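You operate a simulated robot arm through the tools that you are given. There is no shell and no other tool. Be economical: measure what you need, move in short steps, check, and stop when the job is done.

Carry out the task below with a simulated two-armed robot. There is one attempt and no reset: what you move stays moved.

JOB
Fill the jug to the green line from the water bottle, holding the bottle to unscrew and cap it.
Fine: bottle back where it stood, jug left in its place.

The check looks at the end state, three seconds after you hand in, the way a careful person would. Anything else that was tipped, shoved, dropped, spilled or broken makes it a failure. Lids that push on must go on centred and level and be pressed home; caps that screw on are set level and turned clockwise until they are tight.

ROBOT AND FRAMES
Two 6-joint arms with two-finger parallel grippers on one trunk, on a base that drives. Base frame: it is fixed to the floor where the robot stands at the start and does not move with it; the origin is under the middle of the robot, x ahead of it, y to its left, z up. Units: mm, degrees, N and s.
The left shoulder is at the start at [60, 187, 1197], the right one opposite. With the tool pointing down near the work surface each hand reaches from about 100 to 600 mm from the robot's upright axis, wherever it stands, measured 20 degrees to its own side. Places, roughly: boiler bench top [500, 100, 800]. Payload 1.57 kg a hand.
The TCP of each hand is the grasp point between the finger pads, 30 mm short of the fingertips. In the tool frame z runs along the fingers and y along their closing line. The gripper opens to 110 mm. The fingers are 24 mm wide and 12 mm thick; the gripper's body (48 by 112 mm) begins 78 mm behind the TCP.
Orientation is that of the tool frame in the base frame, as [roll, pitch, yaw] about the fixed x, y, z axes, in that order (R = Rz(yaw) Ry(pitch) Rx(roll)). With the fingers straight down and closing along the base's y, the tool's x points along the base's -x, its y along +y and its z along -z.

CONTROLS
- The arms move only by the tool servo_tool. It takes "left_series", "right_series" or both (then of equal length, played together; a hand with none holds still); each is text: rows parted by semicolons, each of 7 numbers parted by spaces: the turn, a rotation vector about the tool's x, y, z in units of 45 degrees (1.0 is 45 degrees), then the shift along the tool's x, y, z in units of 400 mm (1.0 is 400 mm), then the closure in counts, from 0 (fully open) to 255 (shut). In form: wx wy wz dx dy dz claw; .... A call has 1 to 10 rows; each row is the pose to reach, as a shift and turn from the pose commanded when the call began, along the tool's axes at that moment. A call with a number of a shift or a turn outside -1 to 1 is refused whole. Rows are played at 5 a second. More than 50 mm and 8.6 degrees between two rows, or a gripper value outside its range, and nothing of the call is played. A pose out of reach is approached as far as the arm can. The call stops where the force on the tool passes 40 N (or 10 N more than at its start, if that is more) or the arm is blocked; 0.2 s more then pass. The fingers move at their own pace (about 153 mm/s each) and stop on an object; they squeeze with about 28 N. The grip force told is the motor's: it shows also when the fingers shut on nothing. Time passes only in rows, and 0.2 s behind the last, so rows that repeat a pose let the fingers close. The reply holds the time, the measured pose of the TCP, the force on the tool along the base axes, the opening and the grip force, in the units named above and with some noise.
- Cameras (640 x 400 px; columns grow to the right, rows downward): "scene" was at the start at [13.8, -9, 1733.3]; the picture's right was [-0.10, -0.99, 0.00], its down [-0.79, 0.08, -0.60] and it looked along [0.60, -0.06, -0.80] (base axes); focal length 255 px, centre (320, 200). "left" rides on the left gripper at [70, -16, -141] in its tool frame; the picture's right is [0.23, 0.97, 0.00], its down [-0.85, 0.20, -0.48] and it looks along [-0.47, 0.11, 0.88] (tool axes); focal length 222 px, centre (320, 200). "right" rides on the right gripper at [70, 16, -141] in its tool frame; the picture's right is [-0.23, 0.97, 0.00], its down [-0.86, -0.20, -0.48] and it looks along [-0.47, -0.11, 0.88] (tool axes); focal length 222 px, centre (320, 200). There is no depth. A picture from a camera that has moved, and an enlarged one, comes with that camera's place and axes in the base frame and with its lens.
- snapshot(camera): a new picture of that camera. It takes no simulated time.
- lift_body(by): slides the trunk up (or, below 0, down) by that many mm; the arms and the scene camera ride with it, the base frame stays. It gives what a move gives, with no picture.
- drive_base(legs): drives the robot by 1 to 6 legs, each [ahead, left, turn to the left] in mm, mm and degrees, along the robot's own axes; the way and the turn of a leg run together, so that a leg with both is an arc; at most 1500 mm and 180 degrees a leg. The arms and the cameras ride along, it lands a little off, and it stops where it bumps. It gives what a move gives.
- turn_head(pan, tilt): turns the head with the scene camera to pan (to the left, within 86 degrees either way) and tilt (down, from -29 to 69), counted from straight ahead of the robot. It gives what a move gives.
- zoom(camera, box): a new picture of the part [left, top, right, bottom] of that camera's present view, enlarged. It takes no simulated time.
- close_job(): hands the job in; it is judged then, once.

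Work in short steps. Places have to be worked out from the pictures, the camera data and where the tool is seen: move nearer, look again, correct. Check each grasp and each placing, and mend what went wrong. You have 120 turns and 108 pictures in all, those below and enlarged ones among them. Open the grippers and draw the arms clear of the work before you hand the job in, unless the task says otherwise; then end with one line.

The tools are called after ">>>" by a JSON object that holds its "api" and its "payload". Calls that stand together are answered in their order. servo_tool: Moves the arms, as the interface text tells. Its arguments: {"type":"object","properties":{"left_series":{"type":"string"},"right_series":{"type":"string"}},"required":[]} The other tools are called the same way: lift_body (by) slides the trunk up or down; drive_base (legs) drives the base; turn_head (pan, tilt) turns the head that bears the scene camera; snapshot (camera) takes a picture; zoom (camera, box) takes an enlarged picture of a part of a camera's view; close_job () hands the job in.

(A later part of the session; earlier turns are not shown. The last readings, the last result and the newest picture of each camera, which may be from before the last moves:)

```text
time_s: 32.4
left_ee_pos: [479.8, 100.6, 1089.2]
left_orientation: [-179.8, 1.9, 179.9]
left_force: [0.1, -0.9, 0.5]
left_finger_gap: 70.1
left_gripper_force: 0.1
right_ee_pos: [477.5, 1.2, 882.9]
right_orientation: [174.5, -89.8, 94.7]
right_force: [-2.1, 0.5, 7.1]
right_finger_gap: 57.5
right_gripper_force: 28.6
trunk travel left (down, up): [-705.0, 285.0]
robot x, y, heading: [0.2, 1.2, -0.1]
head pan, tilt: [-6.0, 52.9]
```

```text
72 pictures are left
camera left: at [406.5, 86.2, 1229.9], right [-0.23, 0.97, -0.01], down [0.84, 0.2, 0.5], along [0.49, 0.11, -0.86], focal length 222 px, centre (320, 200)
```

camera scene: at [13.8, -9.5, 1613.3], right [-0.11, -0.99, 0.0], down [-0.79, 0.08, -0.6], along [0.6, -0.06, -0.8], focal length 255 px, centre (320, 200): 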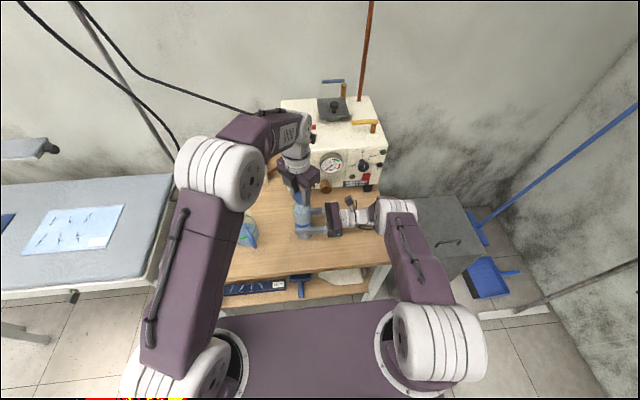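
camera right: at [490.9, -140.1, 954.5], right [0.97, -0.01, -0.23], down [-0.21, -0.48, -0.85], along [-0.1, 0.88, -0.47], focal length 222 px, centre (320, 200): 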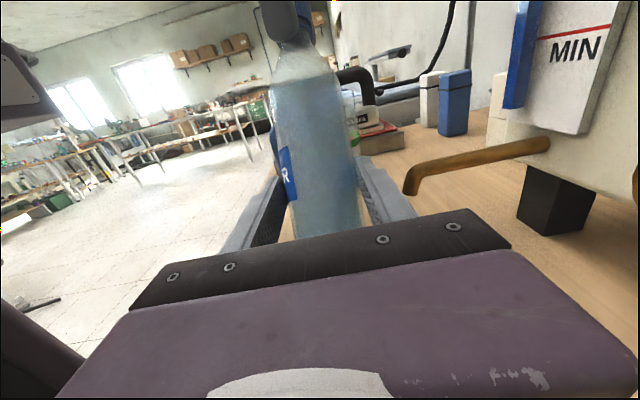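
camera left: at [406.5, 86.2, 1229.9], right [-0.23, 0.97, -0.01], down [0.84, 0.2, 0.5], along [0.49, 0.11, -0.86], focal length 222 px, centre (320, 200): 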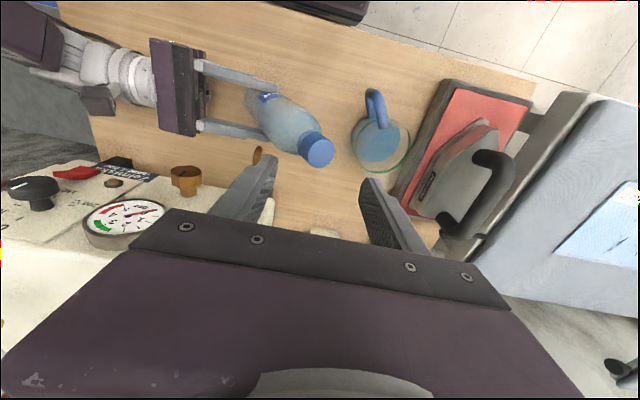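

Triangulation puts the bottle tilted ≈42° towards +y. I raise the right hand 12 mm so the base edge can swing freely, and bring the closed left fingers down on the +y side of the cap as a pusher.

>>> {"api": "servo_tool", "payload": {"right_series": "0 0 0 0.01 0 0 255;0 0 0 0.02 0 0 255;0 0 0 0.03 0 0 255;0 0 0 0.03 0 0 255;0 0 0 0.03 0 0 255;0 0 0 0.03 0 0 255;0 0 0 0.03 0 0 255", "left_series": "0 0.02 0 0 0.05 0 255;0 0.042 0 0 0.1 0 255;0 0.042 0 0 0.1 0 255;0 0.042 0 0 0.1 0.08 255;0 0.042 0 0 0.1 0.16 255;0 0.042 0 0 0.1 0.22 255;0 0.042 0 0 0.1 0.24 255"}}

>>> {"api": "zoom", "payload": {"camera": "scene", "box": [200, 150, 400, 275]}}

>>> {"api": "snapshot", "payload": {"camera": "left"}}

```text
time_s: 34.0
left_ee_pos: [484.1, 141.7, 991.4]
left_orientation: [-179.9, -0.2, 179.9]
left_force: [-0.1, -0.1, 0.0]
left_finger_gap: 0.0
left_gripper_force: 21.0
right_ee_pos: [478.1, 1.0, 894.1]
right_orientation: [-162.0, -89.8, 71.3]
right_force: [-0.5, 0.1, -4.7]
right_finger_gap: 57.4
right_gripper_force: 27.3
trunk travel left (down, up): [-705.0, 285.0]
robot x, y, heading: [2.8, 0.5, -0.1]
head pan, tilt: [-6.0, 52.9]
```

```text
3.20 times, centred on (300, 212) of scene
camera zoom: at [14.5, -8.9, 1613.3], right [-0.11, -0.99, 0.0], down [-0.79, 0.08, -0.6], along [0.6, -0.06, -0.8], focal length 816 px, centre (384, 160)
```

zoom: 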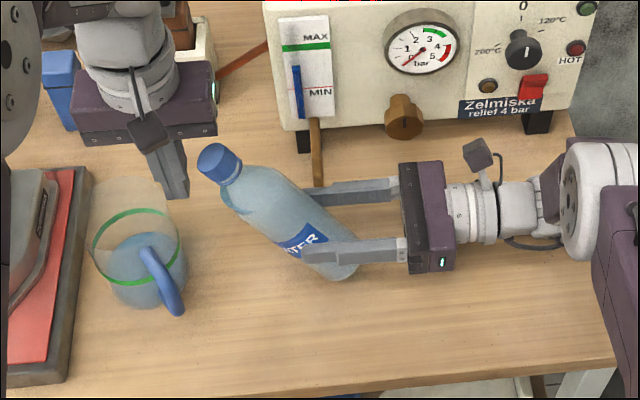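

```text
70 pictures are left
camera left: at [415.5, 126.8, 1135.3], right [-0.23, 0.97, 0.0], down [0.86, 0.2, 0.47], along [0.46, 0.11, -0.88], focal length 222 px, centre (320, 200)
```

left: 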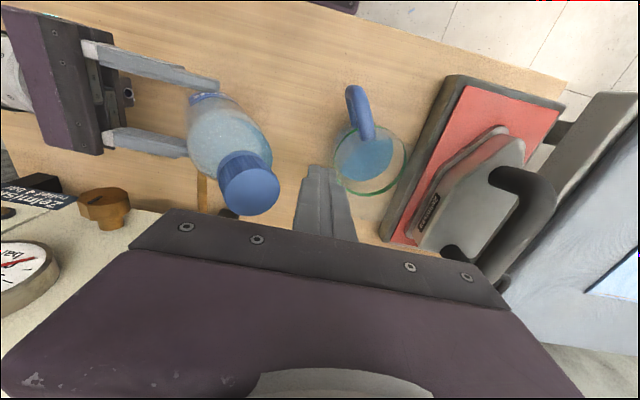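

Bottle hangs free (4.7 N weight). Now I push the cap back towards -y while rising along its arc.

>>> {"api": "servo_tool", "payload": {"left_series": "0 0 0 0 -0.05 -0.02 255;0 0 0 0 -0.09 -0.045 255;0 0 0 0 -0.13 -0.07 255;0 0 0 0 -0.17 -0.09 255;0 0 0 0 -0.205 -0.105 255;0 0 0 0 -0.235 -0.115 255"}}

>>> {"api": "zoom", "payload": {"camera": "scene", "box": [200, 150, 400, 275]}}

```text
time_s: 35.4
left_ee_pos: [484.2, 47.1, 1039.4]
left_orientation: [180.0, -0.3, 180.0]
left_force: [-0.3, 4.9, -6.4]
left_finger_gap: 0.0
left_gripper_force: 20.5
right_ee_pos: [478.2, 0.1, 893.7]
right_orientation: [-165.6, -89.9, 74.8]
right_force: [0.3, -6.0, 1.0]
right_finger_gap: 56.9
right_gripper_force: 28.1
trunk travel left (down, up): [-705.0, 285.0]
robot x, y, heading: [0.8, 3.2, -0.2]
head pan, tilt: [-6.0, 52.9]
```

```text
3.20 times, centred on (300, 212) of scene
camera zoom: at [14.5, -9.6, 1613.3], right [-0.11, -0.99, 0.0], down [-0.79, 0.08, -0.6], along [0.6, -0.06, -0.8], focal length 816 px, centre (384, 160)
```

zoom: 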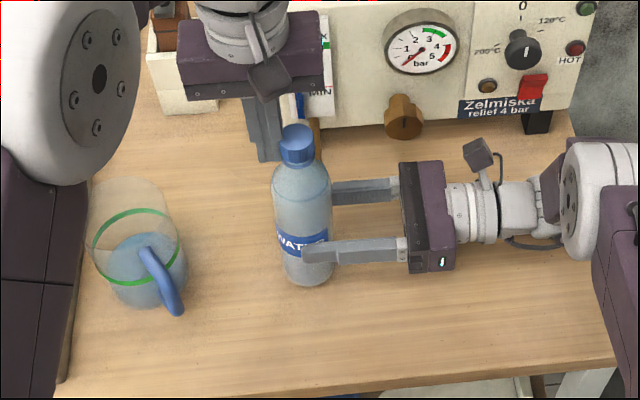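

The bottle is nearly upright, but it has slid ~24 mm towards the fingertips. I lower it gently onto the bench, with the left fingers still as a guard, and will regrip it properly.

>>> {"api": "servo_tool", "payload": {"right_series": "0 0 0 -0.008 0 0 255;0 0 0 -0.016 0 0 255;0 0 0 -0.022 0 0 255;0 0 0 -0.026 0 0 255;0 0 0 -0.03 0 0 255"}}

>>> {"api": "zoom", "payload": {"camera": "scene", "box": [250, 170, 370, 245]}}

>>> {"api": "snapshot", "payload": {"camera": "right"}}

```text
time_s: 36.6
left_ee_pos: [484.4, 48.4, 1041.9]
left_orientation: [-179.8, -0.1, 179.9]
left_force: [0.1, 0.8, -1.1]
left_finger_gap: 0.2
left_gripper_force: 21.3
right_ee_pos: [477.9, 1.0, 883.0]
right_orientation: [150.3, -89.9, 118.9]
right_force: [2.1, -0.2, 7.4]
right_finger_gap: 56.6
right_gripper_force: 27.7
trunk travel left (down, up): [-705.0, 285.0]
robot x, y, heading: [-2.3, -2.1, -0.1]
head pan, tilt: [-6.0, 52.9]
```

```text
5.33 times, centred on (310, 208) of scene
camera zoom: at [13.1, -8.9, 1613.5], right [-0.11, -0.99, 0.0], down [-0.79, 0.08, -0.6], along [0.6, -0.06, -0.8], focal length 1361 px, centre (373, 160)
```

zoom: 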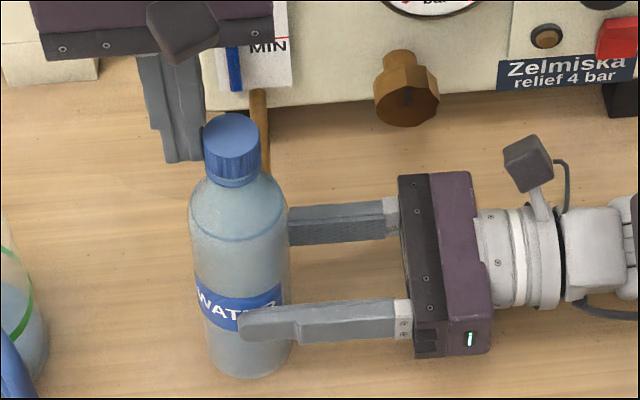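

```text
67 pictures are left
camera right: at [493.2, -141.3, 953.2], right [0.97, -0.01, -0.23], down [-0.21, -0.48, -0.85], along [-0.1, 0.88, -0.47], focal length 222 px, centre (320, 200)
```

right: 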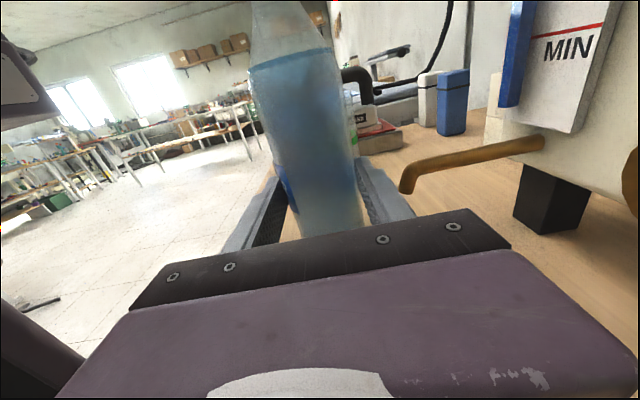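

Standing on the bench (≈1° lean), about 20 mm nearer the jug. I open the right fingers slightly, so it settles, and look.

>>> {"api": "servo_tool", "payload": {"right_series": "0 0 0 0 0 0 110;0 0 0 0 0 0 88;0 0 0 0 0 0 88;0 0 0 0 0 0 88"}}

>>> {"api": "zoom", "payload": {"camera": "scene", "box": [250, 170, 370, 245]}}

>>> {"api": "snapshot", "payload": {"camera": "right"}}

```text
time_s: 37.6
left_ee_pos: [484.3, 48.5, 1038.5]
left_orientation: [-179.9, -0.2, 179.9]
left_force: [-0.5, -0.4, -1.4]
left_finger_gap: 0.2
left_gripper_force: 20.7
right_ee_pos: [477.0, 1.1, 881.3]
right_orientation: [-171.4, -89.8, 80.5]
right_force: [0.0, 0.3, 0.6]
right_finger_gap: 72.2
right_gripper_force: 0.2
trunk travel left (down, up): [-705.0, 285.0]
robot x, y, heading: [0.2, -1.5, -0.2]
head pan, tilt: [-6.0, 52.9]
```

```text
5.33 times, centred on (310, 208) of scene
camera zoom: at [13.7, -9.0, 1613.3], right [-0.11, -0.99, 0.0], down [-0.79, 0.08, -0.6], along [0.6, -0.06, -0.8], focal length 1361 px, centre (373, 160)
```

zoom: 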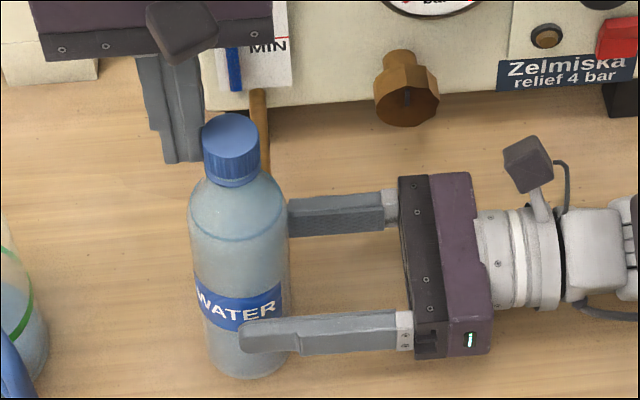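

```text
65 pictures are left
camera right: at [493.2, -141.3, 952.3], right [0.97, -0.01, -0.23], down [-0.21, -0.48, -0.85], along [-0.1, 0.88, -0.47], focal length 222 px, centre (320, 200)
```

right: 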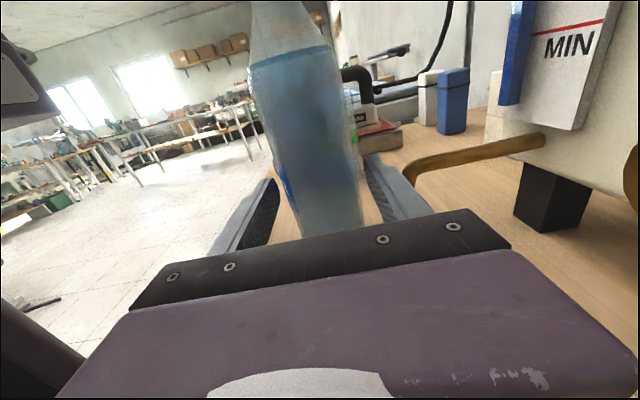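

Bottle stands upright at ≈[477,23]. I advance 23 mm and regrip, then back the left hand away from the cap.

>>> {"api": "servo_tool", "payload": {"right_series": "0 0 0 0 0 0.028 88;0 0 0 0 0 0.056 88;0 0 0 0 0 0.056 88;0 0 0 0 0 0.056 140;0 0 0 0 0 0.056 255;0 0 0 0 0 0.056 255;0 0 0 0 0 0.056 255;0 0 0 0 0 0.056 255", "left_series": "0 0 0 0 0 0 255;0 0 0 0 0 0 255;0 0 0 0 0 0 255;0 0 0 0 0 0 255;0 0 0 0 0.04 0 255;0 0 0 0 0.08 -0.04 255;0 0 0 0 0.08 -0.09 200;0 0 0 0 0.06 -0.13 116"}}

>>> {"api": "zoom", "payload": {"camera": "scene", "box": [250, 170, 370, 245]}}

```text
time_s: 39.4
left_ee_pos: [484.9, 71.7, 1092.5]
left_orientation: [-179.8, -0.2, -180.0]
left_force: [0.2, -0.1, -0.2]
left_finger_gap: 59.9
left_gripper_force: 0.1
right_ee_pos: [477.8, 21.9, 882.3]
right_orientation: [-169.1, -89.8, 78.3]
right_force: [0.5, 0.6, 0.6]
right_finger_gap: 57.1
right_gripper_force: 28.0
trunk travel left (down, up): [-705.0, 285.0]
robot x, y, heading: [-0.7, -0.6, -0.2]
head pan, tilt: [-6.0, 52.9]
```

```text
5.33 times, centred on (310, 208) of scene
camera zoom: at [13.8, -9.3, 1613.3], right [-0.11, -0.99, 0.0], down [-0.79, 0.08, -0.6], along [0.6, -0.06, -0.8], focal length 1361 px, centre (373, 160)
```

zoom: 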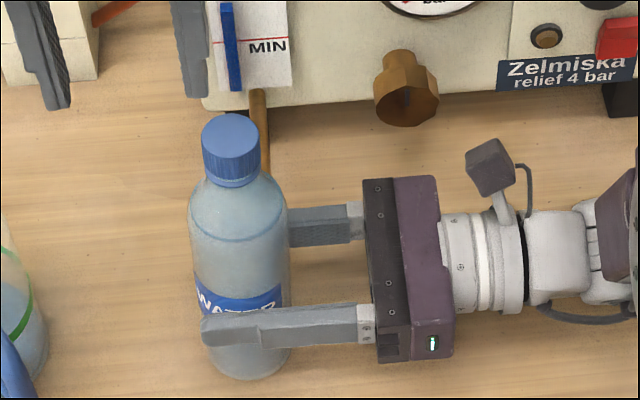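

Regripped centrally. Left hand returns above the cap at ≈[477,23], rewinding 90° clockwise for a second stroke.

>>> {"api": "servo_tool", "payload": {"left_series": "0 0 0.167 0.02 -0.06 0 116;0 0 0.333 0.02 -0.122 0 116;0 0 0.5 0.02 -0.122 0 116;0 0 0.667 0.02 -0.122 0 116;0 0 0.833 0.02 -0.122 0 116;0 0 1.0 0.02 -0.122 0 116"}}

>>> {"api": "servo_tool", "payload": {"left_series": "0 0 0.167 0 0 0 116;0 0 0.333 0 0 0 116;0 0 0.5 0 0 0.02 116;0 0 0.667 0 0 0.05 116;0 0 0.833 0 0 0.08 116;0 0 1.0 0 0 0.1 116"}}

>>> {"api": "zoom", "payload": {"camera": "left", "box": [220, 90, 420, 250]}}

```text
time_s: 40.8
left_ee_pos: [476.5, 22.9, 1091.9]
left_orientation: [-179.6, 0.0, 134.9]
left_force: [0.3, -0.5, -0.3]
left_finger_gap: 60.1
left_gripper_force: 0.1
right_ee_pos: [477.1, 23.7, 880.7]
right_orientation: [-168.5, -89.8, 77.8]
right_force: [-0.8, -0.3, 0.1]
right_finger_gap: 56.8
right_gripper_force: 27.7
trunk travel left (down, up): [-705.0, 285.0]
robot x, y, heading: [0.0, 3.0, -0.0]
head pan, tilt: [-6.0, 52.9]
```

```text
time_s: 42.2
left_ee_pos: [475.9, 23.6, 1051.3]
left_orientation: [-179.8, 0.1, 89.9]
left_force: [-0.3, 0.6, 0.0]
left_finger_gap: 60.1
left_gripper_force: 0.0
right_ee_pos: [478.0, 24.0, 881.1]
right_orientation: [-168.8, -89.8, 78.0]
right_force: [0.0, -0.1, 0.0]
right_finger_gap: 56.9
right_gripper_force: 28.1
trunk travel left (down, up): [-705.0, 285.0]
robot x, y, heading: [2.0, -3.4, 0.3]
head pan, tilt: [-6.0, 52.9]
```

```text
2.50 times, centred on (320, 170) of left
camera zoom: at [461.0, 93.5, 1194.3], right [0.97, 0.22, 0.0], down [0.2, -0.85, 0.48], along [0.1, -0.47, -0.88], focal length 555 px, centre (320, 275)
```

zoom: 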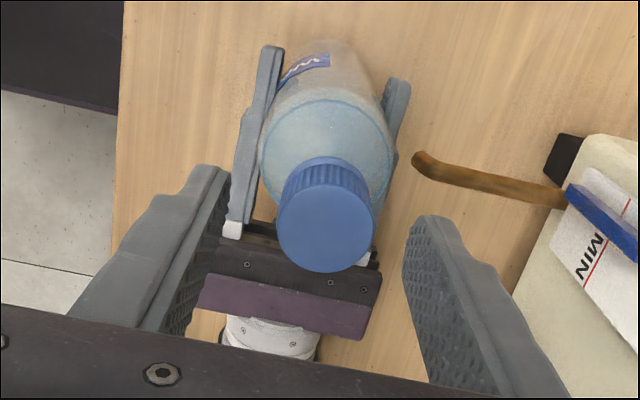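

Cap sits slightly higher than before (partly unscrewed), centre ≈[476,21.5]. I correct 2 mm in y, descend and grip.

>>> {"api": "servo_tool", "payload": {"left_series": "0 0 0 -0.005 0 0.03 116;0 0 0 -0.005 0 0.062 116;0 0 0 -0.005 0 0.062 150;0 0 0 -0.005 0 0.062 180;0 0 0 -0.005 0 0.062 255;0 0 0 -0.005 0 0.062 255"}}

>>> {"api": "servo_tool", "payload": {"left_series": "0 0 -0.167 0 0 0 255;0 0 -0.333 0 0 0 255;0 0 -0.5 0 0 0 255;0 0 -0.667 0 0 -0.001 255;0 0 -0.833 0 0 -0.001 255;0 0 -1.0 0 0 -0.001 255"}}

```text
time_s: 43.6
left_ee_pos: [476.9, 20.6, 1026.9]
left_orientation: [-179.9, 0.2, 90.0]
left_force: [7.1, 0.2, -1.2]
left_finger_gap: 30.2
left_gripper_force: 28.1
right_ee_pos: [477.8, 23.2, 880.6]
right_orientation: [-168.9, -89.9, 78.0]
right_force: [-7.0, -0.8, 0.3]
right_finger_gap: 57.3
right_gripper_force: 27.8
trunk travel left (down, up): [-705.0, 285.0]
robot x, y, heading: [1.7, -0.4, -0.3]
head pan, tilt: [-6.0, 52.9]
```

```text
time_s: 45.0
left_ee_pos: [475.6, 20.6, 1028.2]
left_orientation: [-179.9, 0.0, 135.2]
left_force: [8.9, -0.4, -1.3]
left_finger_gap: 30.4
left_gripper_force: 28.0
right_ee_pos: [478.0, 23.0, 881.6]
right_orientation: [-170.0, -89.8, 79.2]
right_force: [-11.3, 0.3, -0.1]
right_finger_gap: 57.2
right_gripper_force: 28.5
trunk travel left (down, up): [-705.0, 285.0]
robot x, y, heading: [0.3, 3.4, -0.2]
head pan, tilt: [-6.0, 52.9]
```

Small +x load; I nudge 1.5 mm +x and keep turning.

>>> {"api": "servo_tool", "payload": {"left_series": "0 0 -0.167 -0.0027 0.0027 0 255;0 0 -0.333 -0.0027 0.0027 0 255;0 0 -0.5 -0.0027 0.0027 0 255;0 0 -0.667 -0.0027 0.0027 -0.001 255;0 0 -0.833 -0.0027 0.0027 -0.001 255;0 0 -1.0 -0.0027 0.0027 -0.001 255"}}

>>> {"api": "servo_tool", "payload": {"left_series": "0 0 -0.167 0 0 0 255;0 0 -0.333 0 0 0 255;0 0 -0.5 0 0 0 255;0 0 -0.667 0 0 -0.001 255;0 0 -0.833 0 0 -0.001 255;0 0 -1.0 0 0 -0.001 255"}}

>>> {"api": "zoom", "payload": {"camera": "scene", "box": [250, 170, 370, 245]}}

```text
time_s: 46.4
left_ee_pos: [478.3, 20.6, 1027.5]
left_orientation: [-179.9, -0.2, -179.7]
left_force: [5.3, 7.3, 0.9]
left_finger_gap: 30.1
left_gripper_force: 27.7
right_ee_pos: [477.5, 23.5, 882.4]
right_orientation: [-159.8, -89.8, 68.9]
right_force: [-4.8, -8.3, 0.5]
right_finger_gap: 57.6
right_gripper_force: 28.6
trunk travel left (down, up): [-705.0, 285.0]
robot x, y, heading: [-1.2, 2.6, -0.1]
head pan, tilt: [-6.0, 52.9]
```

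```text
time_s: 47.8
left_ee_pos: [477.7, 21.3, 1028.4]
left_orientation: [180.0, -0.3, -134.7]
left_force: [2.4, 5.5, -0.6]
left_finger_gap: 30.1
left_gripper_force: 27.8
right_ee_pos: [478.4, 23.1, 880.9]
right_orientation: [-174.0, -89.9, 83.1]
right_force: [-1.7, -6.7, 0.7]
right_finger_gap: 57.0
right_gripper_force: 28.3
trunk travel left (down, up): [-705.0, 285.0]
robot x, y, heading: [-0.3, 1.2, -0.1]
head pan, tilt: [-6.0, 52.9]
```

```text
5.33 times, centred on (310, 208) of scene
camera zoom: at [14.0, -9.3, 1613.3], right [-0.11, -0.99, 0.0], down [-0.79, 0.08, -0.6], along [0.6, -0.06, -0.8], focal length 1361 px, centre (373, 160)
```

zoom: 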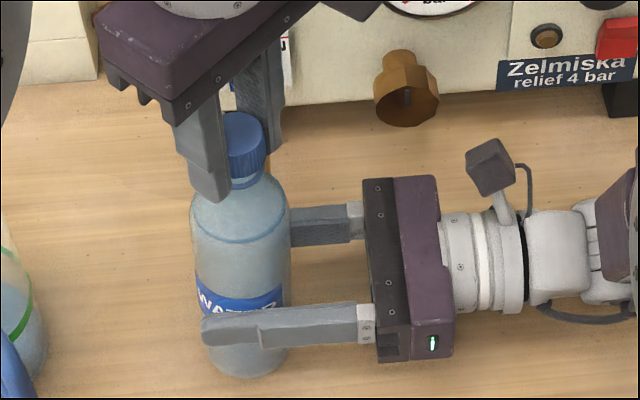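

A full turn in total; I turn 45° more, then test with a 4 mm lift.

>>> {"api": "servo_tool", "payload": {"left_series": "0 0 -0.167 0 0 0 255;0 0 -0.333 0 0 0 255;0 0 -0.5 0 0 0 255;0 0 -0.667 0 0 -0.001 255;0 0 -0.833 0 0 -0.001 255;0 0 -1.0 0 0 -0.001 255;0 0 -1.0 0 0 -0.004 255;0 0 -1.0 0 0 -0.007 255;0 0 -1.0 0 0 -0.01 255"}}

>>> {"api": "zoom", "payload": {"camera": "scene", "box": [250, 170, 370, 245]}}

```text
time_s: 49.8
left_ee_pos: [478.1, 19.0, 1032.5]
left_orientation: [179.7, -0.1, -90.1]
left_force: [-2.5, 1.0, -1.8]
left_finger_gap: 30.3
left_gripper_force: 28.5
right_ee_pos: [478.2, 22.1, 881.9]
right_orientation: [-170.9, -89.9, 80.2]
right_force: [4.0, -1.2, 2.9]
right_finger_gap: 57.3
right_gripper_force: 28.6
trunk travel left (down, up): [-705.0, 285.0]
robot x, y, heading: [0.2, 0.1, 0.4]
head pan, tilt: [-6.0, 52.9]
```

```text
5.33 times, centred on (310, 208) of scene
camera zoom: at [14.1, -9.3, 1613.3], right [-0.11, -0.99, 0.0], down [-0.79, 0.08, -0.6], along [0.6, -0.06, -0.8], focal length 1361 px, centre (373, 160)
```

zoom: 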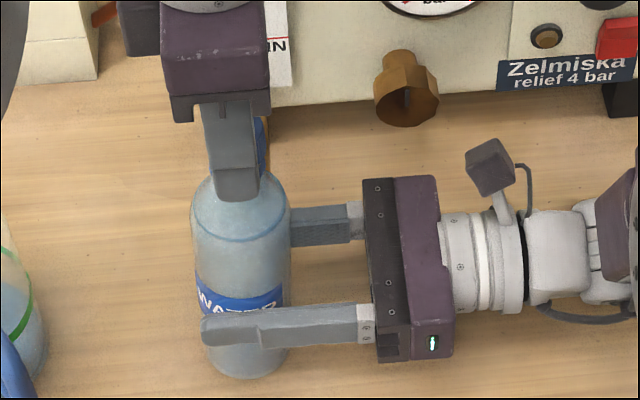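

It lifted with hardly any force; I raise another 16 mm and see whether the cap comes along.

>>> {"api": "servo_tool", "payload": {"left_series": "0 0 0 0 0 -0.01 255;0 0 0 0 0 -0.02 255;0 0 0 0 0 -0.03 255;0 0 0 0 0 -0.04 255"}}

>>> {"api": "zoom", "payload": {"camera": "left", "box": [220, 90, 420, 250]}}

>>> {"api": "zoom", "payload": {"camera": "scene", "box": [250, 170, 370, 245]}}

```text
time_s: 50.8
left_ee_pos: [478.2, 20.8, 1047.3]
left_orientation: [179.9, -0.2, -90.0]
left_force: [0.2, -0.4, -0.3]
left_finger_gap: 30.4
left_gripper_force: 28.8
right_ee_pos: [479.0, 24.1, 881.4]
right_orientation: [-167.4, -89.8, 76.5]
right_force: [1.7, -0.3, 3.4]
right_finger_gap: 57.1
right_gripper_force: 27.8
trunk travel left (down, up): [-705.0, 285.0]
robot x, y, heading: [-1.5, 2.0, -0.1]
head pan, tilt: [-6.0, 52.9]
```

```text
2.50 times, centred on (320, 170) of left
camera zoom: at [495.4, -48.0, 1190.9], right [-0.97, -0.23, 0.0], down [-0.2, 0.86, 0.48], along [-0.11, 0.46, -0.88], focal length 555 px, centre (320, 275)
```

zoom: 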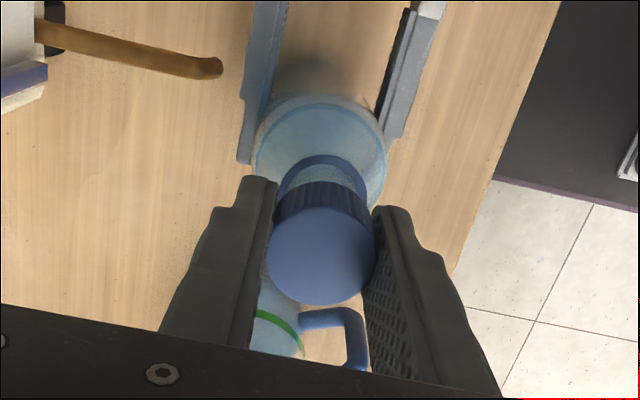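

```text
5.33 times, centred on (310, 208) of scene
camera zoom: at [13.7, -9.1, 1613.3], right [-0.11, -0.99, 0.0], down [-0.79, 0.08, -0.6], along [0.6, -0.06, -0.8], focal length 1361 px, centre (373, 160)
```

zoom: 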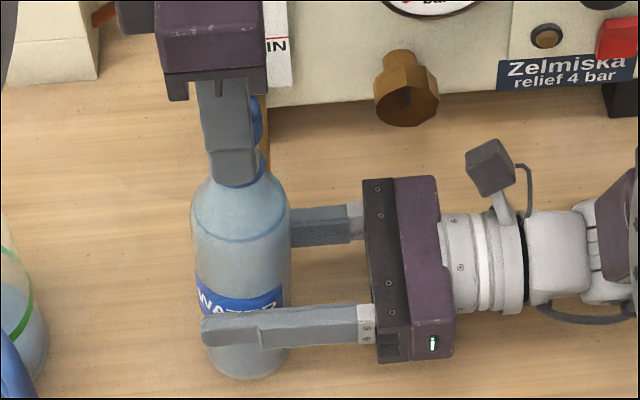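

The cap is free and firmly held in the left hand. I raise it and carry it off to the left, clear of the pouring space.

>>> {"api": "servo_tool", "payload": {"left_series": "0 0 0 0 0 -0.1 255;0 0 0 0 0 -0.18 255;0 0 0 -0.1 0 -0.2 255;0 0 0 -0.2 0.02 -0.2 255;0 0 0 -0.3 0.04 -0.2 255;0 0 0 -0.4 0.06 -0.2 255;0 0 0 -0.5 0.08 -0.2 255;0 0 0 -0.6 0.08 -0.2 255;0 0 0 -0.7 0.08 -0.2 255"}}

>>> {"api": "snapshot", "payload": {"camera": "scene"}}

```text
time_s: 52.8
left_ee_pos: [444.9, 301.4, 1126.3]
left_orientation: [179.8, -0.1, -90.0]
left_force: [-0.3, 0.6, -0.3]
left_finger_gap: 30.3
left_gripper_force: 28.3
right_ee_pos: [478.2, 25.2, 880.9]
right_orientation: [-172.5, -89.7, 81.8]
right_force: [0.9, 0.0, 0.0]
right_finger_gap: 57.1
right_gripper_force: 27.9
trunk travel left (down, up): [-705.0, 285.0]
robot x, y, heading: [1.6, -2.3, -0.3]
head pan, tilt: [-6.0, 52.9]
```

```text
58 pictures are left
camera scene: at [13.7, -7.8, 1613.3], right [-0.11, -0.99, 0.0], down [-0.79, 0.08, -0.6], along [0.6, -0.06, -0.8], focal length 255 px, centre (320, 200)
```

scene: 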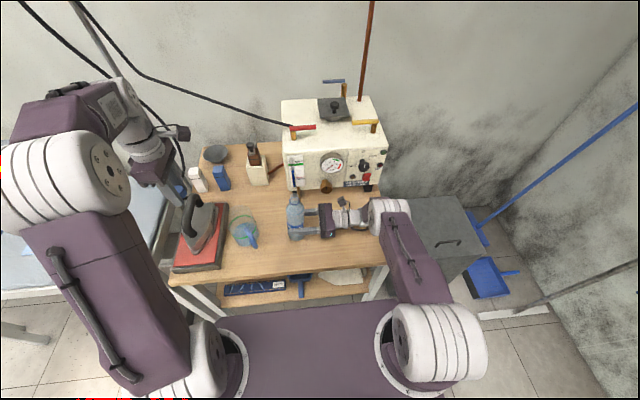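

View is clear. I enlarge the jug to locate it and see the line and present level.

>>> {"api": "zoom", "payload": {"camera": "scene", "box": [210, 185, 330, 260]}}

>>> {"api": "snapshot", "payload": {"camera": "right"}}

```text
5.33 times, centred on (270, 222) of scene
camera zoom: at [13.7, -7.8, 1613.3], right [-0.11, -0.99, 0.0], down [-0.79, 0.08, -0.6], along [0.6, -0.06, -0.8], focal length 1361 px, centre (587, 80)
```

zoom: 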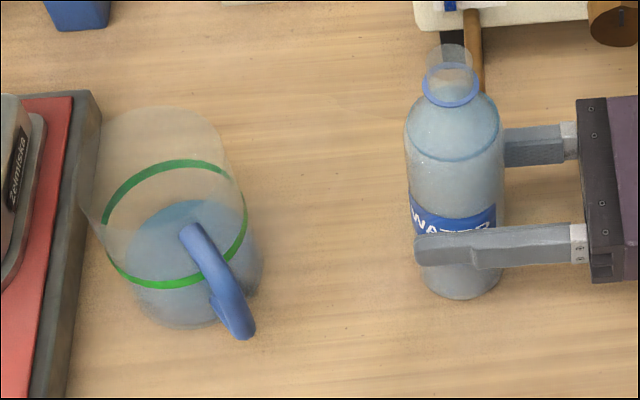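

```text
56 pictures are left
camera right: at [493.3, -117.5, 952.2], right [0.97, -0.01, -0.23], down [-0.21, -0.48, -0.85], along [-0.1, 0.88, -0.47], focal length 222 px, centre (320, 200)
```

right: 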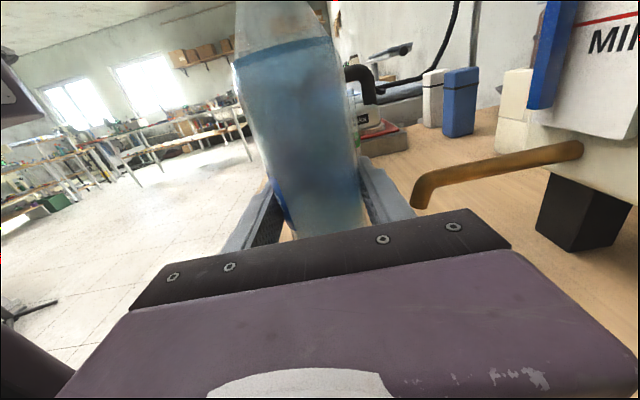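

Jug axis ≈[491,208], green line z≈863, rim z≈930; water now ≈z 830. I lift the bottle straight up 79 mm, then tilt it 40° towards the jug with the mouth staying high.

>>> {"api": "servo_tool", "payload": {"right_series": "0 0 0 0.06 0 0 255;0 0 0 0.12 0 0 255;0 0 0 0.1975 0 0 255;0 -0.178 0 0.19 0.0325 0.03 255;0 -0.356 0 0.175 0.0325 0.065 255;0 -0.533 0 0.16 0.0325 0.1 255;0 -0.711 0 0.14 0.0325 0.135 255;0 -0.889 0 0.1225 0.0325 0.165 255"}}

>>> {"api": "zoom", "payload": {"camera": "scene", "box": [200, 170, 360, 270]}}

```text
time_s: 54.6
left_ee_pos: [446.2, 301.6, 1126.2]
left_orientation: [179.7, -0.1, -90.0]
left_force: [-0.9, 0.9, -0.3]
left_finger_gap: 30.2
left_gripper_force: 28.0
right_ee_pos: [491.3, 90.1, 929.0]
right_orientation: [-179.9, -49.6, 89.0]
right_force: [-0.1, 0.2, -4.6]
right_finger_gap: 57.0
right_gripper_force: 28.2
trunk travel left (down, up): [-705.0, 285.0]
robot x, y, heading: [-1.1, 0.2, -0.1]
head pan, tilt: [-6.0, 52.9]
```

```text
4.00 times, centred on (280, 220) of scene
camera zoom: at [13.9, -7.6, 1613.3], right [-0.11, -0.99, 0.0], down [-0.79, 0.08, -0.6], along [0.6, -0.06, -0.8], focal length 1020 px, centre (480, 120)
```

zoom: 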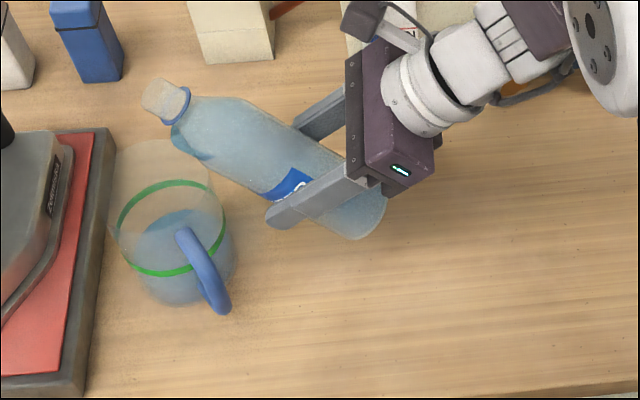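

Mouth is where predicted (above the jug's near half, z≈1032). I tilt on to 60° with the mouth brought to about [491,182,985].

>>> {"api": "servo_tool", "payload": {"right_series": "0 -0.111 0 -0.017 0 -0.008 255;0 -0.222 0 -0.034 0 -0.016 255;0 -0.333 0 -0.05 0 -0.024 255;0 -0.444 0 -0.067 0 -0.031 255"}}

>>> {"api": "zoom", "payload": {"camera": "scene", "box": [200, 170, 360, 270]}}

```text
time_s: 55.6
left_ee_pos: [446.4, 302.0, 1125.9]
left_orientation: [179.8, -0.2, -90.0]
left_force: [-0.3, 0.1, 0.0]
left_finger_gap: 30.1
left_gripper_force: 27.8
right_ee_pos: [492.3, 61.8, 918.5]
right_orientation: [180.0, -29.7, 89.2]
right_force: [-0.3, -0.3, -3.9]
right_finger_gap: 57.0
right_gripper_force: 27.9
trunk travel left (down, up): [-705.0, 285.0]
robot x, y, heading: [1.5, 1.5, 0.3]
head pan, tilt: [-6.0, 52.9]
```

```text
4.00 times, centred on (280, 220) of scene
camera zoom: at [14.2, -8.3, 1613.3], right [-0.11, -0.99, 0.0], down [-0.79, 0.08, -0.6], along [0.6, -0.06, -0.8], focal length 1020 px, centre (480, 120)
```

zoom: 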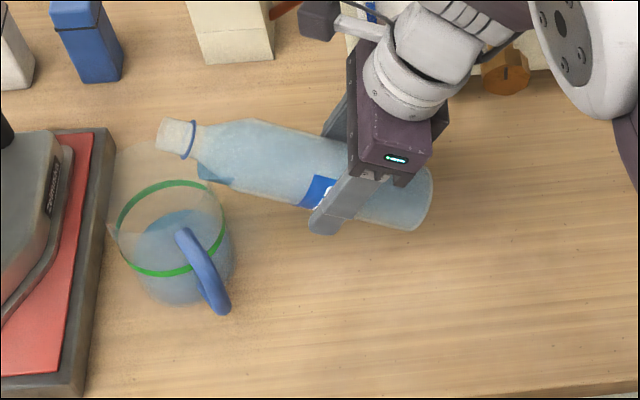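

No flow yet at 60°. I tilt about the mouth in small steps: +6°, with a short hold.

>>> {"api": "servo_tool", "payload": {"right_series": "0 -0.067 0 0 -0.005 -0.018 255;0 -0.133 0 0 -0.008 -0.035 255"}}

>>> {"api": "zoom", "payload": {"camera": "scene", "box": [200, 170, 360, 270]}}

```text
time_s: 56.2
left_ee_pos: [445.4, 300.5, 1124.9]
left_orientation: [179.8, -0.2, -90.0]
left_force: [0.3, -0.3, 0.5]
left_finger_gap: 30.1
left_gripper_force: 28.1
right_ee_pos: [489.5, 56.5, 929.4]
right_orientation: [-179.9, -23.6, 89.1]
right_force: [0.4, 0.0, -3.8]
right_finger_gap: 57.2
right_gripper_force: 28.4
trunk travel left (down, up): [-705.0, 285.0]
robot x, y, heading: [0.4, -0.4, 0.0]
head pan, tilt: [-6.0, 52.9]
```

```text
4.00 times, centred on (280, 220) of scene
camera zoom: at [14.1, -8.5, 1613.3], right [-0.11, -0.99, 0.0], down [-0.79, 0.08, -0.6], along [0.6, -0.06, -0.8], focal length 1020 px, centre (480, 120)
```

zoom: 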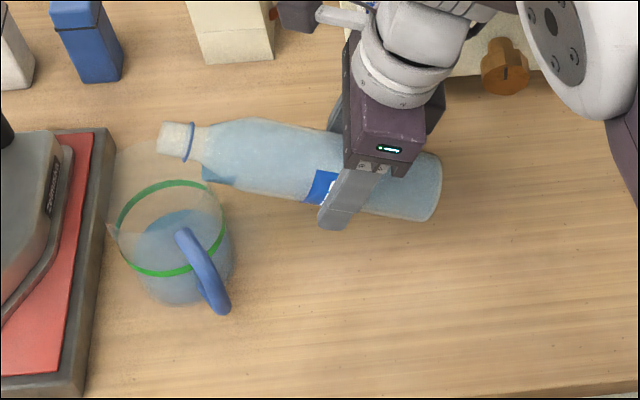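

Still no flow; next +5°.

>>> {"api": "servo_tool", "payload": {"right_series": "0 -0.055 0 0 0 -0.015 255;0 -0.111 0 0 0 -0.03 255"}}

>>> {"api": "zoom", "payload": {"camera": "scene", "box": [200, 170, 360, 270]}}

```text
time_s: 56.8
left_ee_pos: [446.4, 300.9, 1126.5]
left_orientation: [179.8, -0.1, -90.0]
left_force: [0.5, 0.1, -0.1]
left_finger_gap: 30.3
left_gripper_force: 28.1
right_ee_pos: [488.4, 50.9, 941.5]
right_orientation: [-179.9, -18.8, 89.2]
right_force: [-0.7, -0.5, -4.1]
right_finger_gap: 57.0
right_gripper_force: 28.4
trunk travel left (down, up): [-705.0, 285.0]
robot x, y, heading: [-0.7, -0.2, -0.1]
head pan, tilt: [-6.0, 52.9]
```

```text
4.00 times, centred on (280, 220) of scene
camera zoom: at [14.2, -8.5, 1613.3], right [-0.11, -0.99, 0.0], down [-0.79, 0.08, -0.6], along [0.6, -0.06, -0.8], focal length 1020 px, centre (480, 120)
```

zoom: 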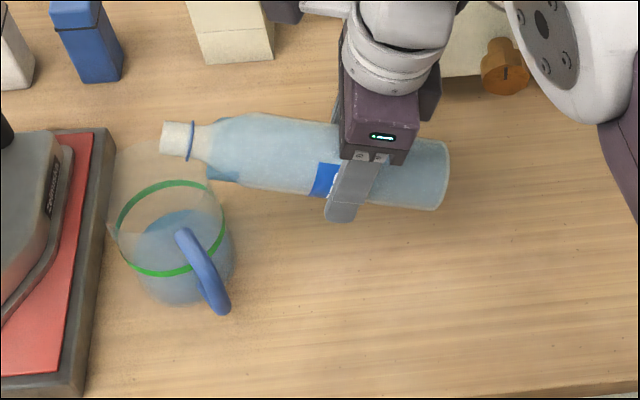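

71°, still none. Another +5°, keeping the mouth in place.

>>> {"api": "servo_tool", "payload": {"right_series": "0 -0.055 0 0.002 0 -0.015 255;0 -0.111 0 0.006 0 -0.028 255"}}

>>> {"api": "zoom", "payload": {"camera": "scene", "box": [200, 170, 360, 270]}}

```text
time_s: 57.4
left_ee_pos: [446.5, 302.2, 1126.5]
left_orientation: [179.9, -0.2, -90.0]
left_force: [-0.3, -0.2, 0.2]
left_finger_gap: 29.9
left_gripper_force: 27.4
right_ee_pos: [489.0, 49.1, 952.6]
right_orientation: [-180.0, -13.9, 89.2]
right_force: [-0.6, -0.2, -3.9]
right_finger_gap: 57.1
right_gripper_force: 28.4
trunk travel left (down, up): [-705.0, 285.0]
robot x, y, heading: [-2.8, 1.2, -0.0]
head pan, tilt: [-6.0, 52.9]
```

```text
4.00 times, centred on (280, 220) of scene
camera zoom: at [14.3, -8.5, 1613.3], right [-0.11, -0.99, 0.0], down [-0.79, 0.08, -0.6], along [0.6, -0.06, -0.8], focal length 1020 px, centre (480, 120)
```

zoom: 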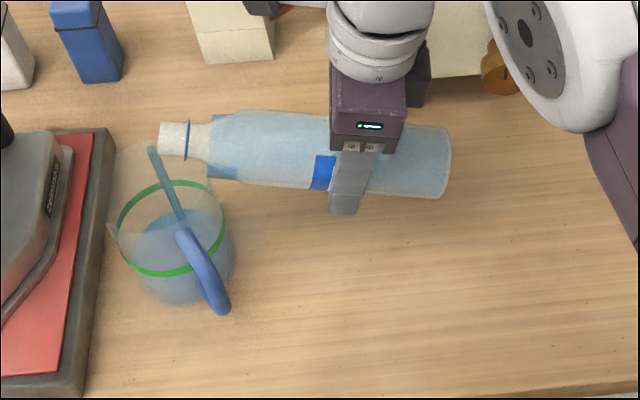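

Water is flowing neatly into the jug at 76°. I hold for a second and check.

>>> {"api": "servo_tool", "payload": {"right_series": "0 0 0 0 0 0 255;0 0 0 0 0 0 255;0 0 0 0 0 0 255;0 0 0 0 0 0 255"}}

>>> {"api": "zoom", "payload": {"camera": "scene", "box": [210, 185, 330, 260]}}

```text
time_s: 58.4
left_ee_pos: [446.0, 300.9, 1126.4]
left_orientation: [179.9, -0.2, -90.0]
left_force: [-0.2, 0.4, -0.2]
left_finger_gap: 30.0
left_gripper_force: 27.7
right_ee_pos: [489.1, 48.8, 952.3]
right_orientation: [-180.0, -13.8, 89.2]
right_force: [-0.2, 0.4, -3.8]
right_finger_gap: 57.1
right_gripper_force: 28.0
trunk travel left (down, up): [-705.0, 285.0]
robot x, y, heading: [-0.8, 3.5, -0.1]
head pan, tilt: [-6.0, 52.9]
```

```text
5.33 times, centred on (270, 222) of scene
camera zoom: at [14.4, -8.8, 1613.3], right [-0.11, -0.99, 0.0], down [-0.79, 0.08, -0.6], along [0.6, -0.06, -0.8], focal length 1361 px, centre (587, 80)
```

zoom: 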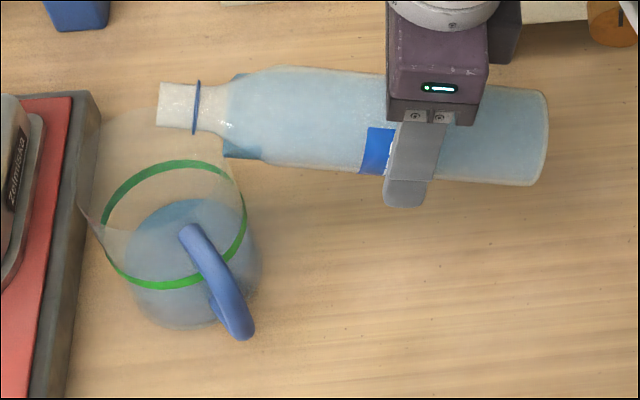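

The flow stops by itself at each tilt (level at lip), which gives good control. Surface must still rise ≈35 mm. I tilt +5° and hold.

>>> {"api": "servo_tool", "payload": {"right_series": "0 -0.037 0 0.001 0 -0.009 255;0 -0.074 0 0.002 0 -0.019 255;0 -0.111 0 0.004 0 -0.028 255;0 -0.111 0 0.004 0 -0.028 255;0 -0.111 0 0.004 0 -0.028 255;0 -0.111 0 0.004 0 -0.028 255;0 -0.111 0 0.004 0 -0.028 255"}}

>>> {"api": "zoom", "payload": {"camera": "scene", "box": [210, 185, 330, 260]}}

```text
time_s: 60.0
left_ee_pos: [444.9, 300.7, 1126.2]
left_orientation: [179.8, -0.2, -89.9]
left_force: [0.2, 0.2, 0.6]
left_finger_gap: 30.4
left_gripper_force: 27.8
right_ee_pos: [488.0, 48.8, 964.2]
right_orientation: [-179.8, -8.8, 89.2]
right_force: [1.0, 0.3, -4.2]
right_finger_gap: 57.1
right_gripper_force: 27.9
trunk travel left (down, up): [-705.0, 285.0]
robot x, y, heading: [-3.1, 2.4, -0.2]
head pan, tilt: [-6.0, 52.9]
```

```text
5.33 times, centred on (270, 222) of scene
camera zoom: at [14.4, -8.9, 1613.3], right [-0.11, -0.99, 0.0], down [-0.79, 0.08, -0.6], along [0.6, -0.06, -0.8], focal length 1361 px, centre (587, 80)
```

zoom: 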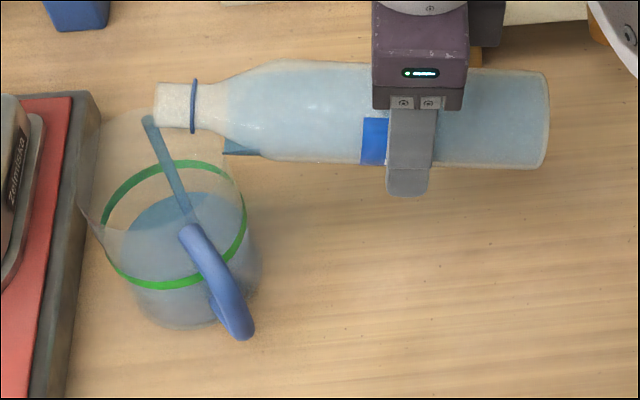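

Still flowing; surface up slightly. Hold 1.2 s and look.

>>> {"api": "servo_tool", "payload": {"right_series": "0 0 0 0 0 0 255;0 0 0 0 0 0 255;0 0 0 0 0 0 255;0 0 0 0 0 0 255;0 0 0 0 0 0 255;0 0 0 0 0 0 255"}}

>>> {"api": "zoom", "payload": {"camera": "scene", "box": [220, 195, 270, 255]}}

```text
time_s: 61.4
left_ee_pos: [446.0, 301.3, 1125.9]
left_orientation: [179.8, -0.2, -90.0]
left_force: [-0.1, 0.1, -0.4]
left_finger_gap: 30.1
left_gripper_force: 28.3
right_ee_pos: [488.2, 47.3, 963.0]
right_orientation: [-179.9, -8.8, 89.2]
right_force: [0.9, -0.1, -4.6]
right_finger_gap: 57.2
right_gripper_force: 27.9
trunk travel left (down, up): [-705.0, 285.0]
robot x, y, heading: [0.1, -2.6, -0.0]
head pan, tilt: [-6.0, 52.9]
```

```text
6.67 times, centred on (245, 225) of scene
camera zoom: at [14.4, -8.9, 1613.3], right [-0.11, -0.99, 0.0], down [-0.79, 0.08, -0.6], along [0.6, -0.06, -0.8], focal length 1701 px, centre (820, 33)
```

zoom: 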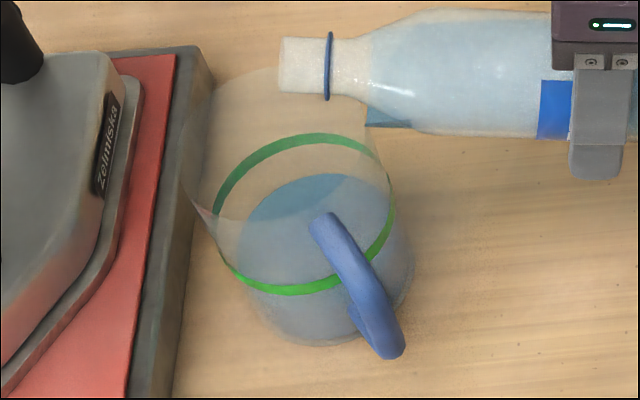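

Level back edge at row 173 vs line at 138 (≈30 mm to go; ≈1.4 mm per degree). I tilt +8° and hold 1.2 s.

>>> {"api": "servo_tool", "payload": {"right_series": "0 -0.06 0 0.001 0 -0.016 255;0 -0.12 0 0.003 0 -0.032 255;0 -0.178 0 0.005 0 -0.047 255;0 -0.178 0 0.005 0 -0.047 255;0 -0.178 0 0.005 0 -0.047 255;0 -0.178 0 0.005 0 -0.047 255;0 -0.178 0 0.005 0 -0.047 255;0 -0.178 0 0.005 0 -0.047 255"}}

>>> {"api": "zoom", "payload": {"camera": "scene", "box": [220, 195, 270, 255]}}

```text
time_s: 63.2
left_ee_pos: [445.9, 300.6, 1126.0]
left_orientation: [179.8, -0.2, -90.0]
left_force: [-0.1, -0.2, -0.4]
left_finger_gap: 30.2
left_gripper_force: 28.2
right_ee_pos: [488.4, 46.8, 983.4]
right_orientation: [-179.9, -0.8, 89.2]
right_force: [-0.2, 0.7, -2.6]
right_finger_gap: 56.8
right_gripper_force: 27.9
trunk travel left (down, up): [-705.0, 285.0]
robot x, y, heading: [0.6, -0.6, -0.3]
head pan, tilt: [-6.0, 52.9]
```

```text
6.67 times, centred on (245, 225) of scene
camera zoom: at [14.2, -8.9, 1613.3], right [-0.11, -0.99, 0.0], down [-0.79, 0.08, -0.6], along [0.6, -0.06, -0.8], focal length 1701 px, centre (820, 33)
```

zoom: 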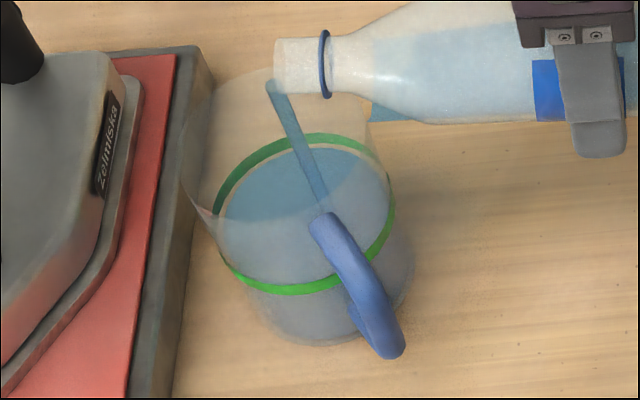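

Level is now just below the line (≈7 mm) and still running. I ease back 3° to slow the flow and check.

>>> {"api": "servo_tool", "payload": {"right_series": "0 0.07 0 -0.001 0 0.018 255"}}

>>> {"api": "zoom", "payload": {"camera": "scene", "box": [220, 195, 270, 255]}}

```text
time_s: 63.6
left_ee_pos: [446.0, 299.8, 1125.3]
left_orientation: [179.7, -0.1, -90.0]
left_force: [-0.6, 0.2, 0.6]
left_finger_gap: 30.3
left_gripper_force: 27.8
right_ee_pos: [489.5, 46.4, 976.0]
right_orientation: [-180.0, -4.0, 89.2]
right_force: [-0.3, 0.4, -2.9]
right_finger_gap: 57.3
right_gripper_force: 28.0
trunk travel left (down, up): [-705.0, 285.0]
robot x, y, heading: [0.4, 0.6, 0.3]
head pan, tilt: [-6.0, 52.9]
```

```text
6.67 times, centred on (245, 225) of scene
camera zoom: at [14.3, -9.6, 1613.3], right [-0.11, -0.99, 0.0], down [-0.79, 0.08, -0.6], along [0.6, -0.06, -0.8], focal length 1701 px, centre (820, 33)
```

zoom: 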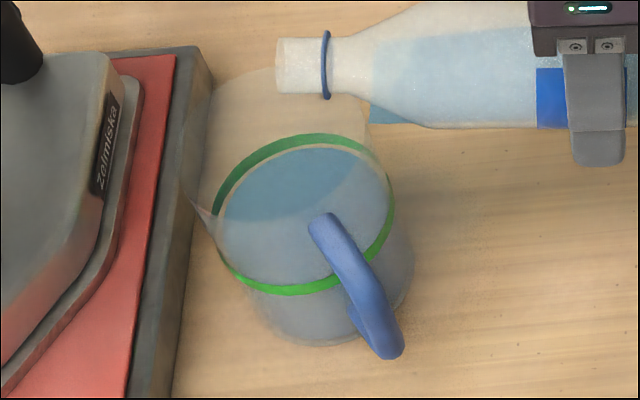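

Flow stopped. I enlarge further to judge the remaining gap to the line.

>>> {"api": "zoom", "payload": {"camera": "scene", "box": [234, 211, 254, 223]}}

>>> {"api": "zoom", "payload": {"camera": "scene", "box": [234, 229, 254, 241]}}

```text
16.00 times, centred on (244, 217) of scene
camera zoom: at [14.3, -9.6, 1613.3], right [-0.11, -0.99, 0.0], down [-0.79, 0.08, -0.6], along [0.6, -0.06, -0.8], focal length 4082 px, centre (1536, -72)
```

zoom: 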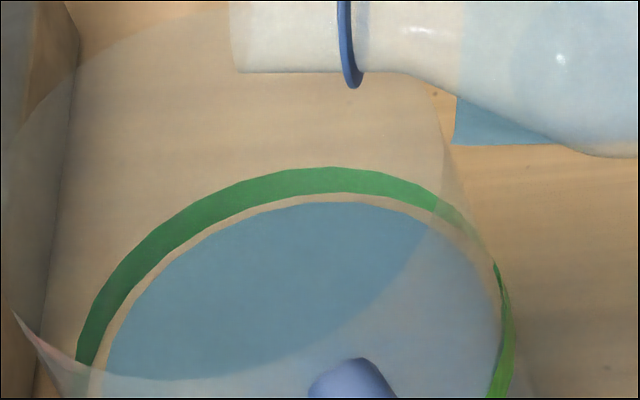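

```text
16.00 times, centred on (244, 235) of scene
camera zoom: at [14.3, -9.6, 1613.3], right [-0.11, -0.99, 0.0], down [-0.79, 0.08, -0.6], along [0.6, -0.06, -0.8], focal length 4082 px, centre (1536, -360)
```

zoom: 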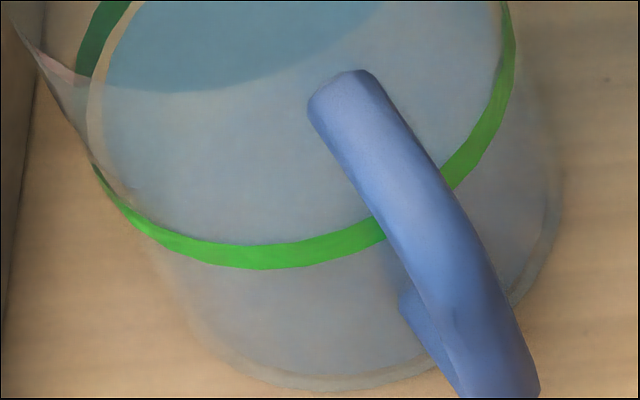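

Accounting for the jug's wall thickness the level is about 1–3 mm under the line's centre. I give a short small pulse of tilt.

>>> {"api": "servo_tool", "payload": {"right_series": "0 -0.055 0 0.001 0 -0.014 255;0 0.03 0 0 0 0.008 255"}}

>>> {"api": "zoom", "payload": {"camera": "scene", "box": [234, 211, 254, 223]}}

```text
time_s: 64.2
left_ee_pos: [445.5, 298.8, 1126.6]
left_orientation: [179.8, -0.1, -90.0]
left_force: [-0.7, 0.2, -0.2]
left_finger_gap: 30.1
left_gripper_force: 27.5
right_ee_pos: [488.7, 45.6, 971.4]
right_orientation: [-179.9, -5.3, 89.3]
right_force: [-0.3, -0.5, -2.4]
right_finger_gap: 57.1
right_gripper_force: 28.3
trunk travel left (down, up): [-705.0, 285.0]
robot x, y, heading: [-0.8, 0.2, -0.1]
head pan, tilt: [-6.0, 52.9]
```

```text
16.00 times, centred on (244, 217) of scene
camera zoom: at [14.6, -10.1, 1613.3], right [-0.11, -0.99, 0.0], down [-0.79, 0.08, -0.6], along [0.6, -0.06, -0.8], focal length 4082 px, centre (1536, -72)
```

zoom: 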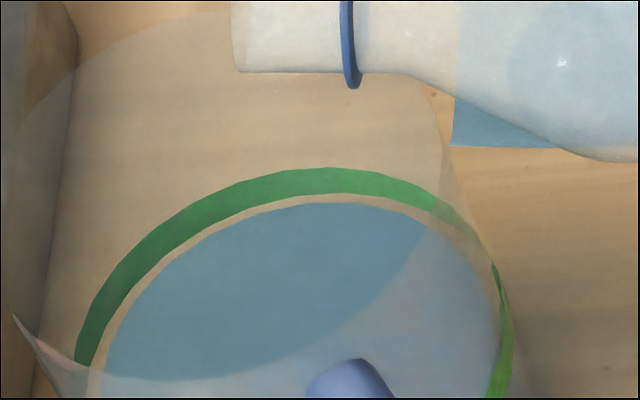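

I take one picture of the full line ellipse and water ellipse to measure their centres.

>>> {"api": "zoom", "payload": {"camera": "scene", "box": [222, 213, 262, 243]}}

```text
13.33 times, centred on (242, 228) of scene
camera zoom: at [14.6, -10.1, 1613.3], right [-0.11, -0.99, 0.0], down [-0.79, 0.08, -0.6], along [0.6, -0.06, -0.8], focal length 3402 px, centre (1360, -173)
```

zoom: 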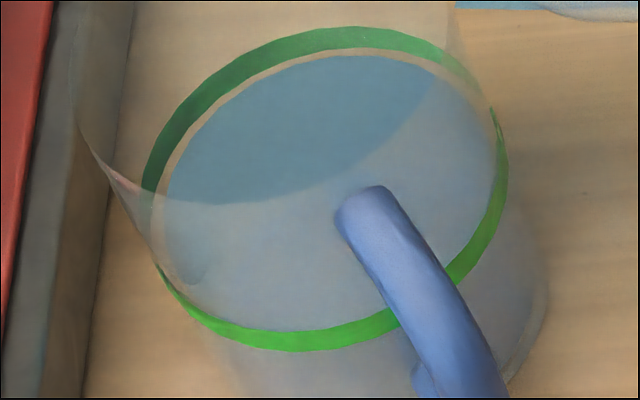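

The level is ≈3 mm under the band's centre (≈16 ml). I pulse to ≈89.5° briefly and back.

>>> {"api": "servo_tool", "payload": {"right_series": "0 -0.055 0 0.002 0 -0.015 255;0 -0.107 0 0.003 0 -0.029 255;0 -0.107 0 0.003 0 -0.029 255;0 -0.04 0 0.001 0 -0.011 255"}}

>>> {"api": "zoom", "payload": {"camera": "scene", "box": [222, 213, 262, 243]}}

```text
time_s: 65.2
left_ee_pos: [446.1, 300.1, 1126.4]
left_orientation: [179.8, -0.2, -90.1]
left_force: [-0.3, -0.4, 0.1]
left_finger_gap: 30.2
left_gripper_force: 27.9
right_ee_pos: [488.1, 45.2, 976.8]
right_orientation: [179.9, -3.5, 89.1]
right_force: [-0.5, 0.0, -2.7]
right_finger_gap: 57.1
right_gripper_force: 28.0
trunk travel left (down, up): [-705.0, 285.0]
robot x, y, heading: [2.8, -1.7, -0.1]
head pan, tilt: [-6.0, 52.9]
```

```text
13.33 times, centred on (242, 228) of scene
camera zoom: at [14.3, -9.5, 1613.3], right [-0.11, -0.99, 0.0], down [-0.79, 0.08, -0.6], along [0.6, -0.06, -0.8], focal length 3402 px, centre (1360, -173)
```

zoom: 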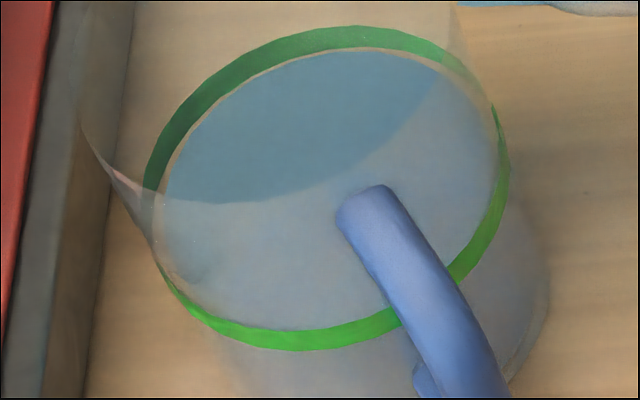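

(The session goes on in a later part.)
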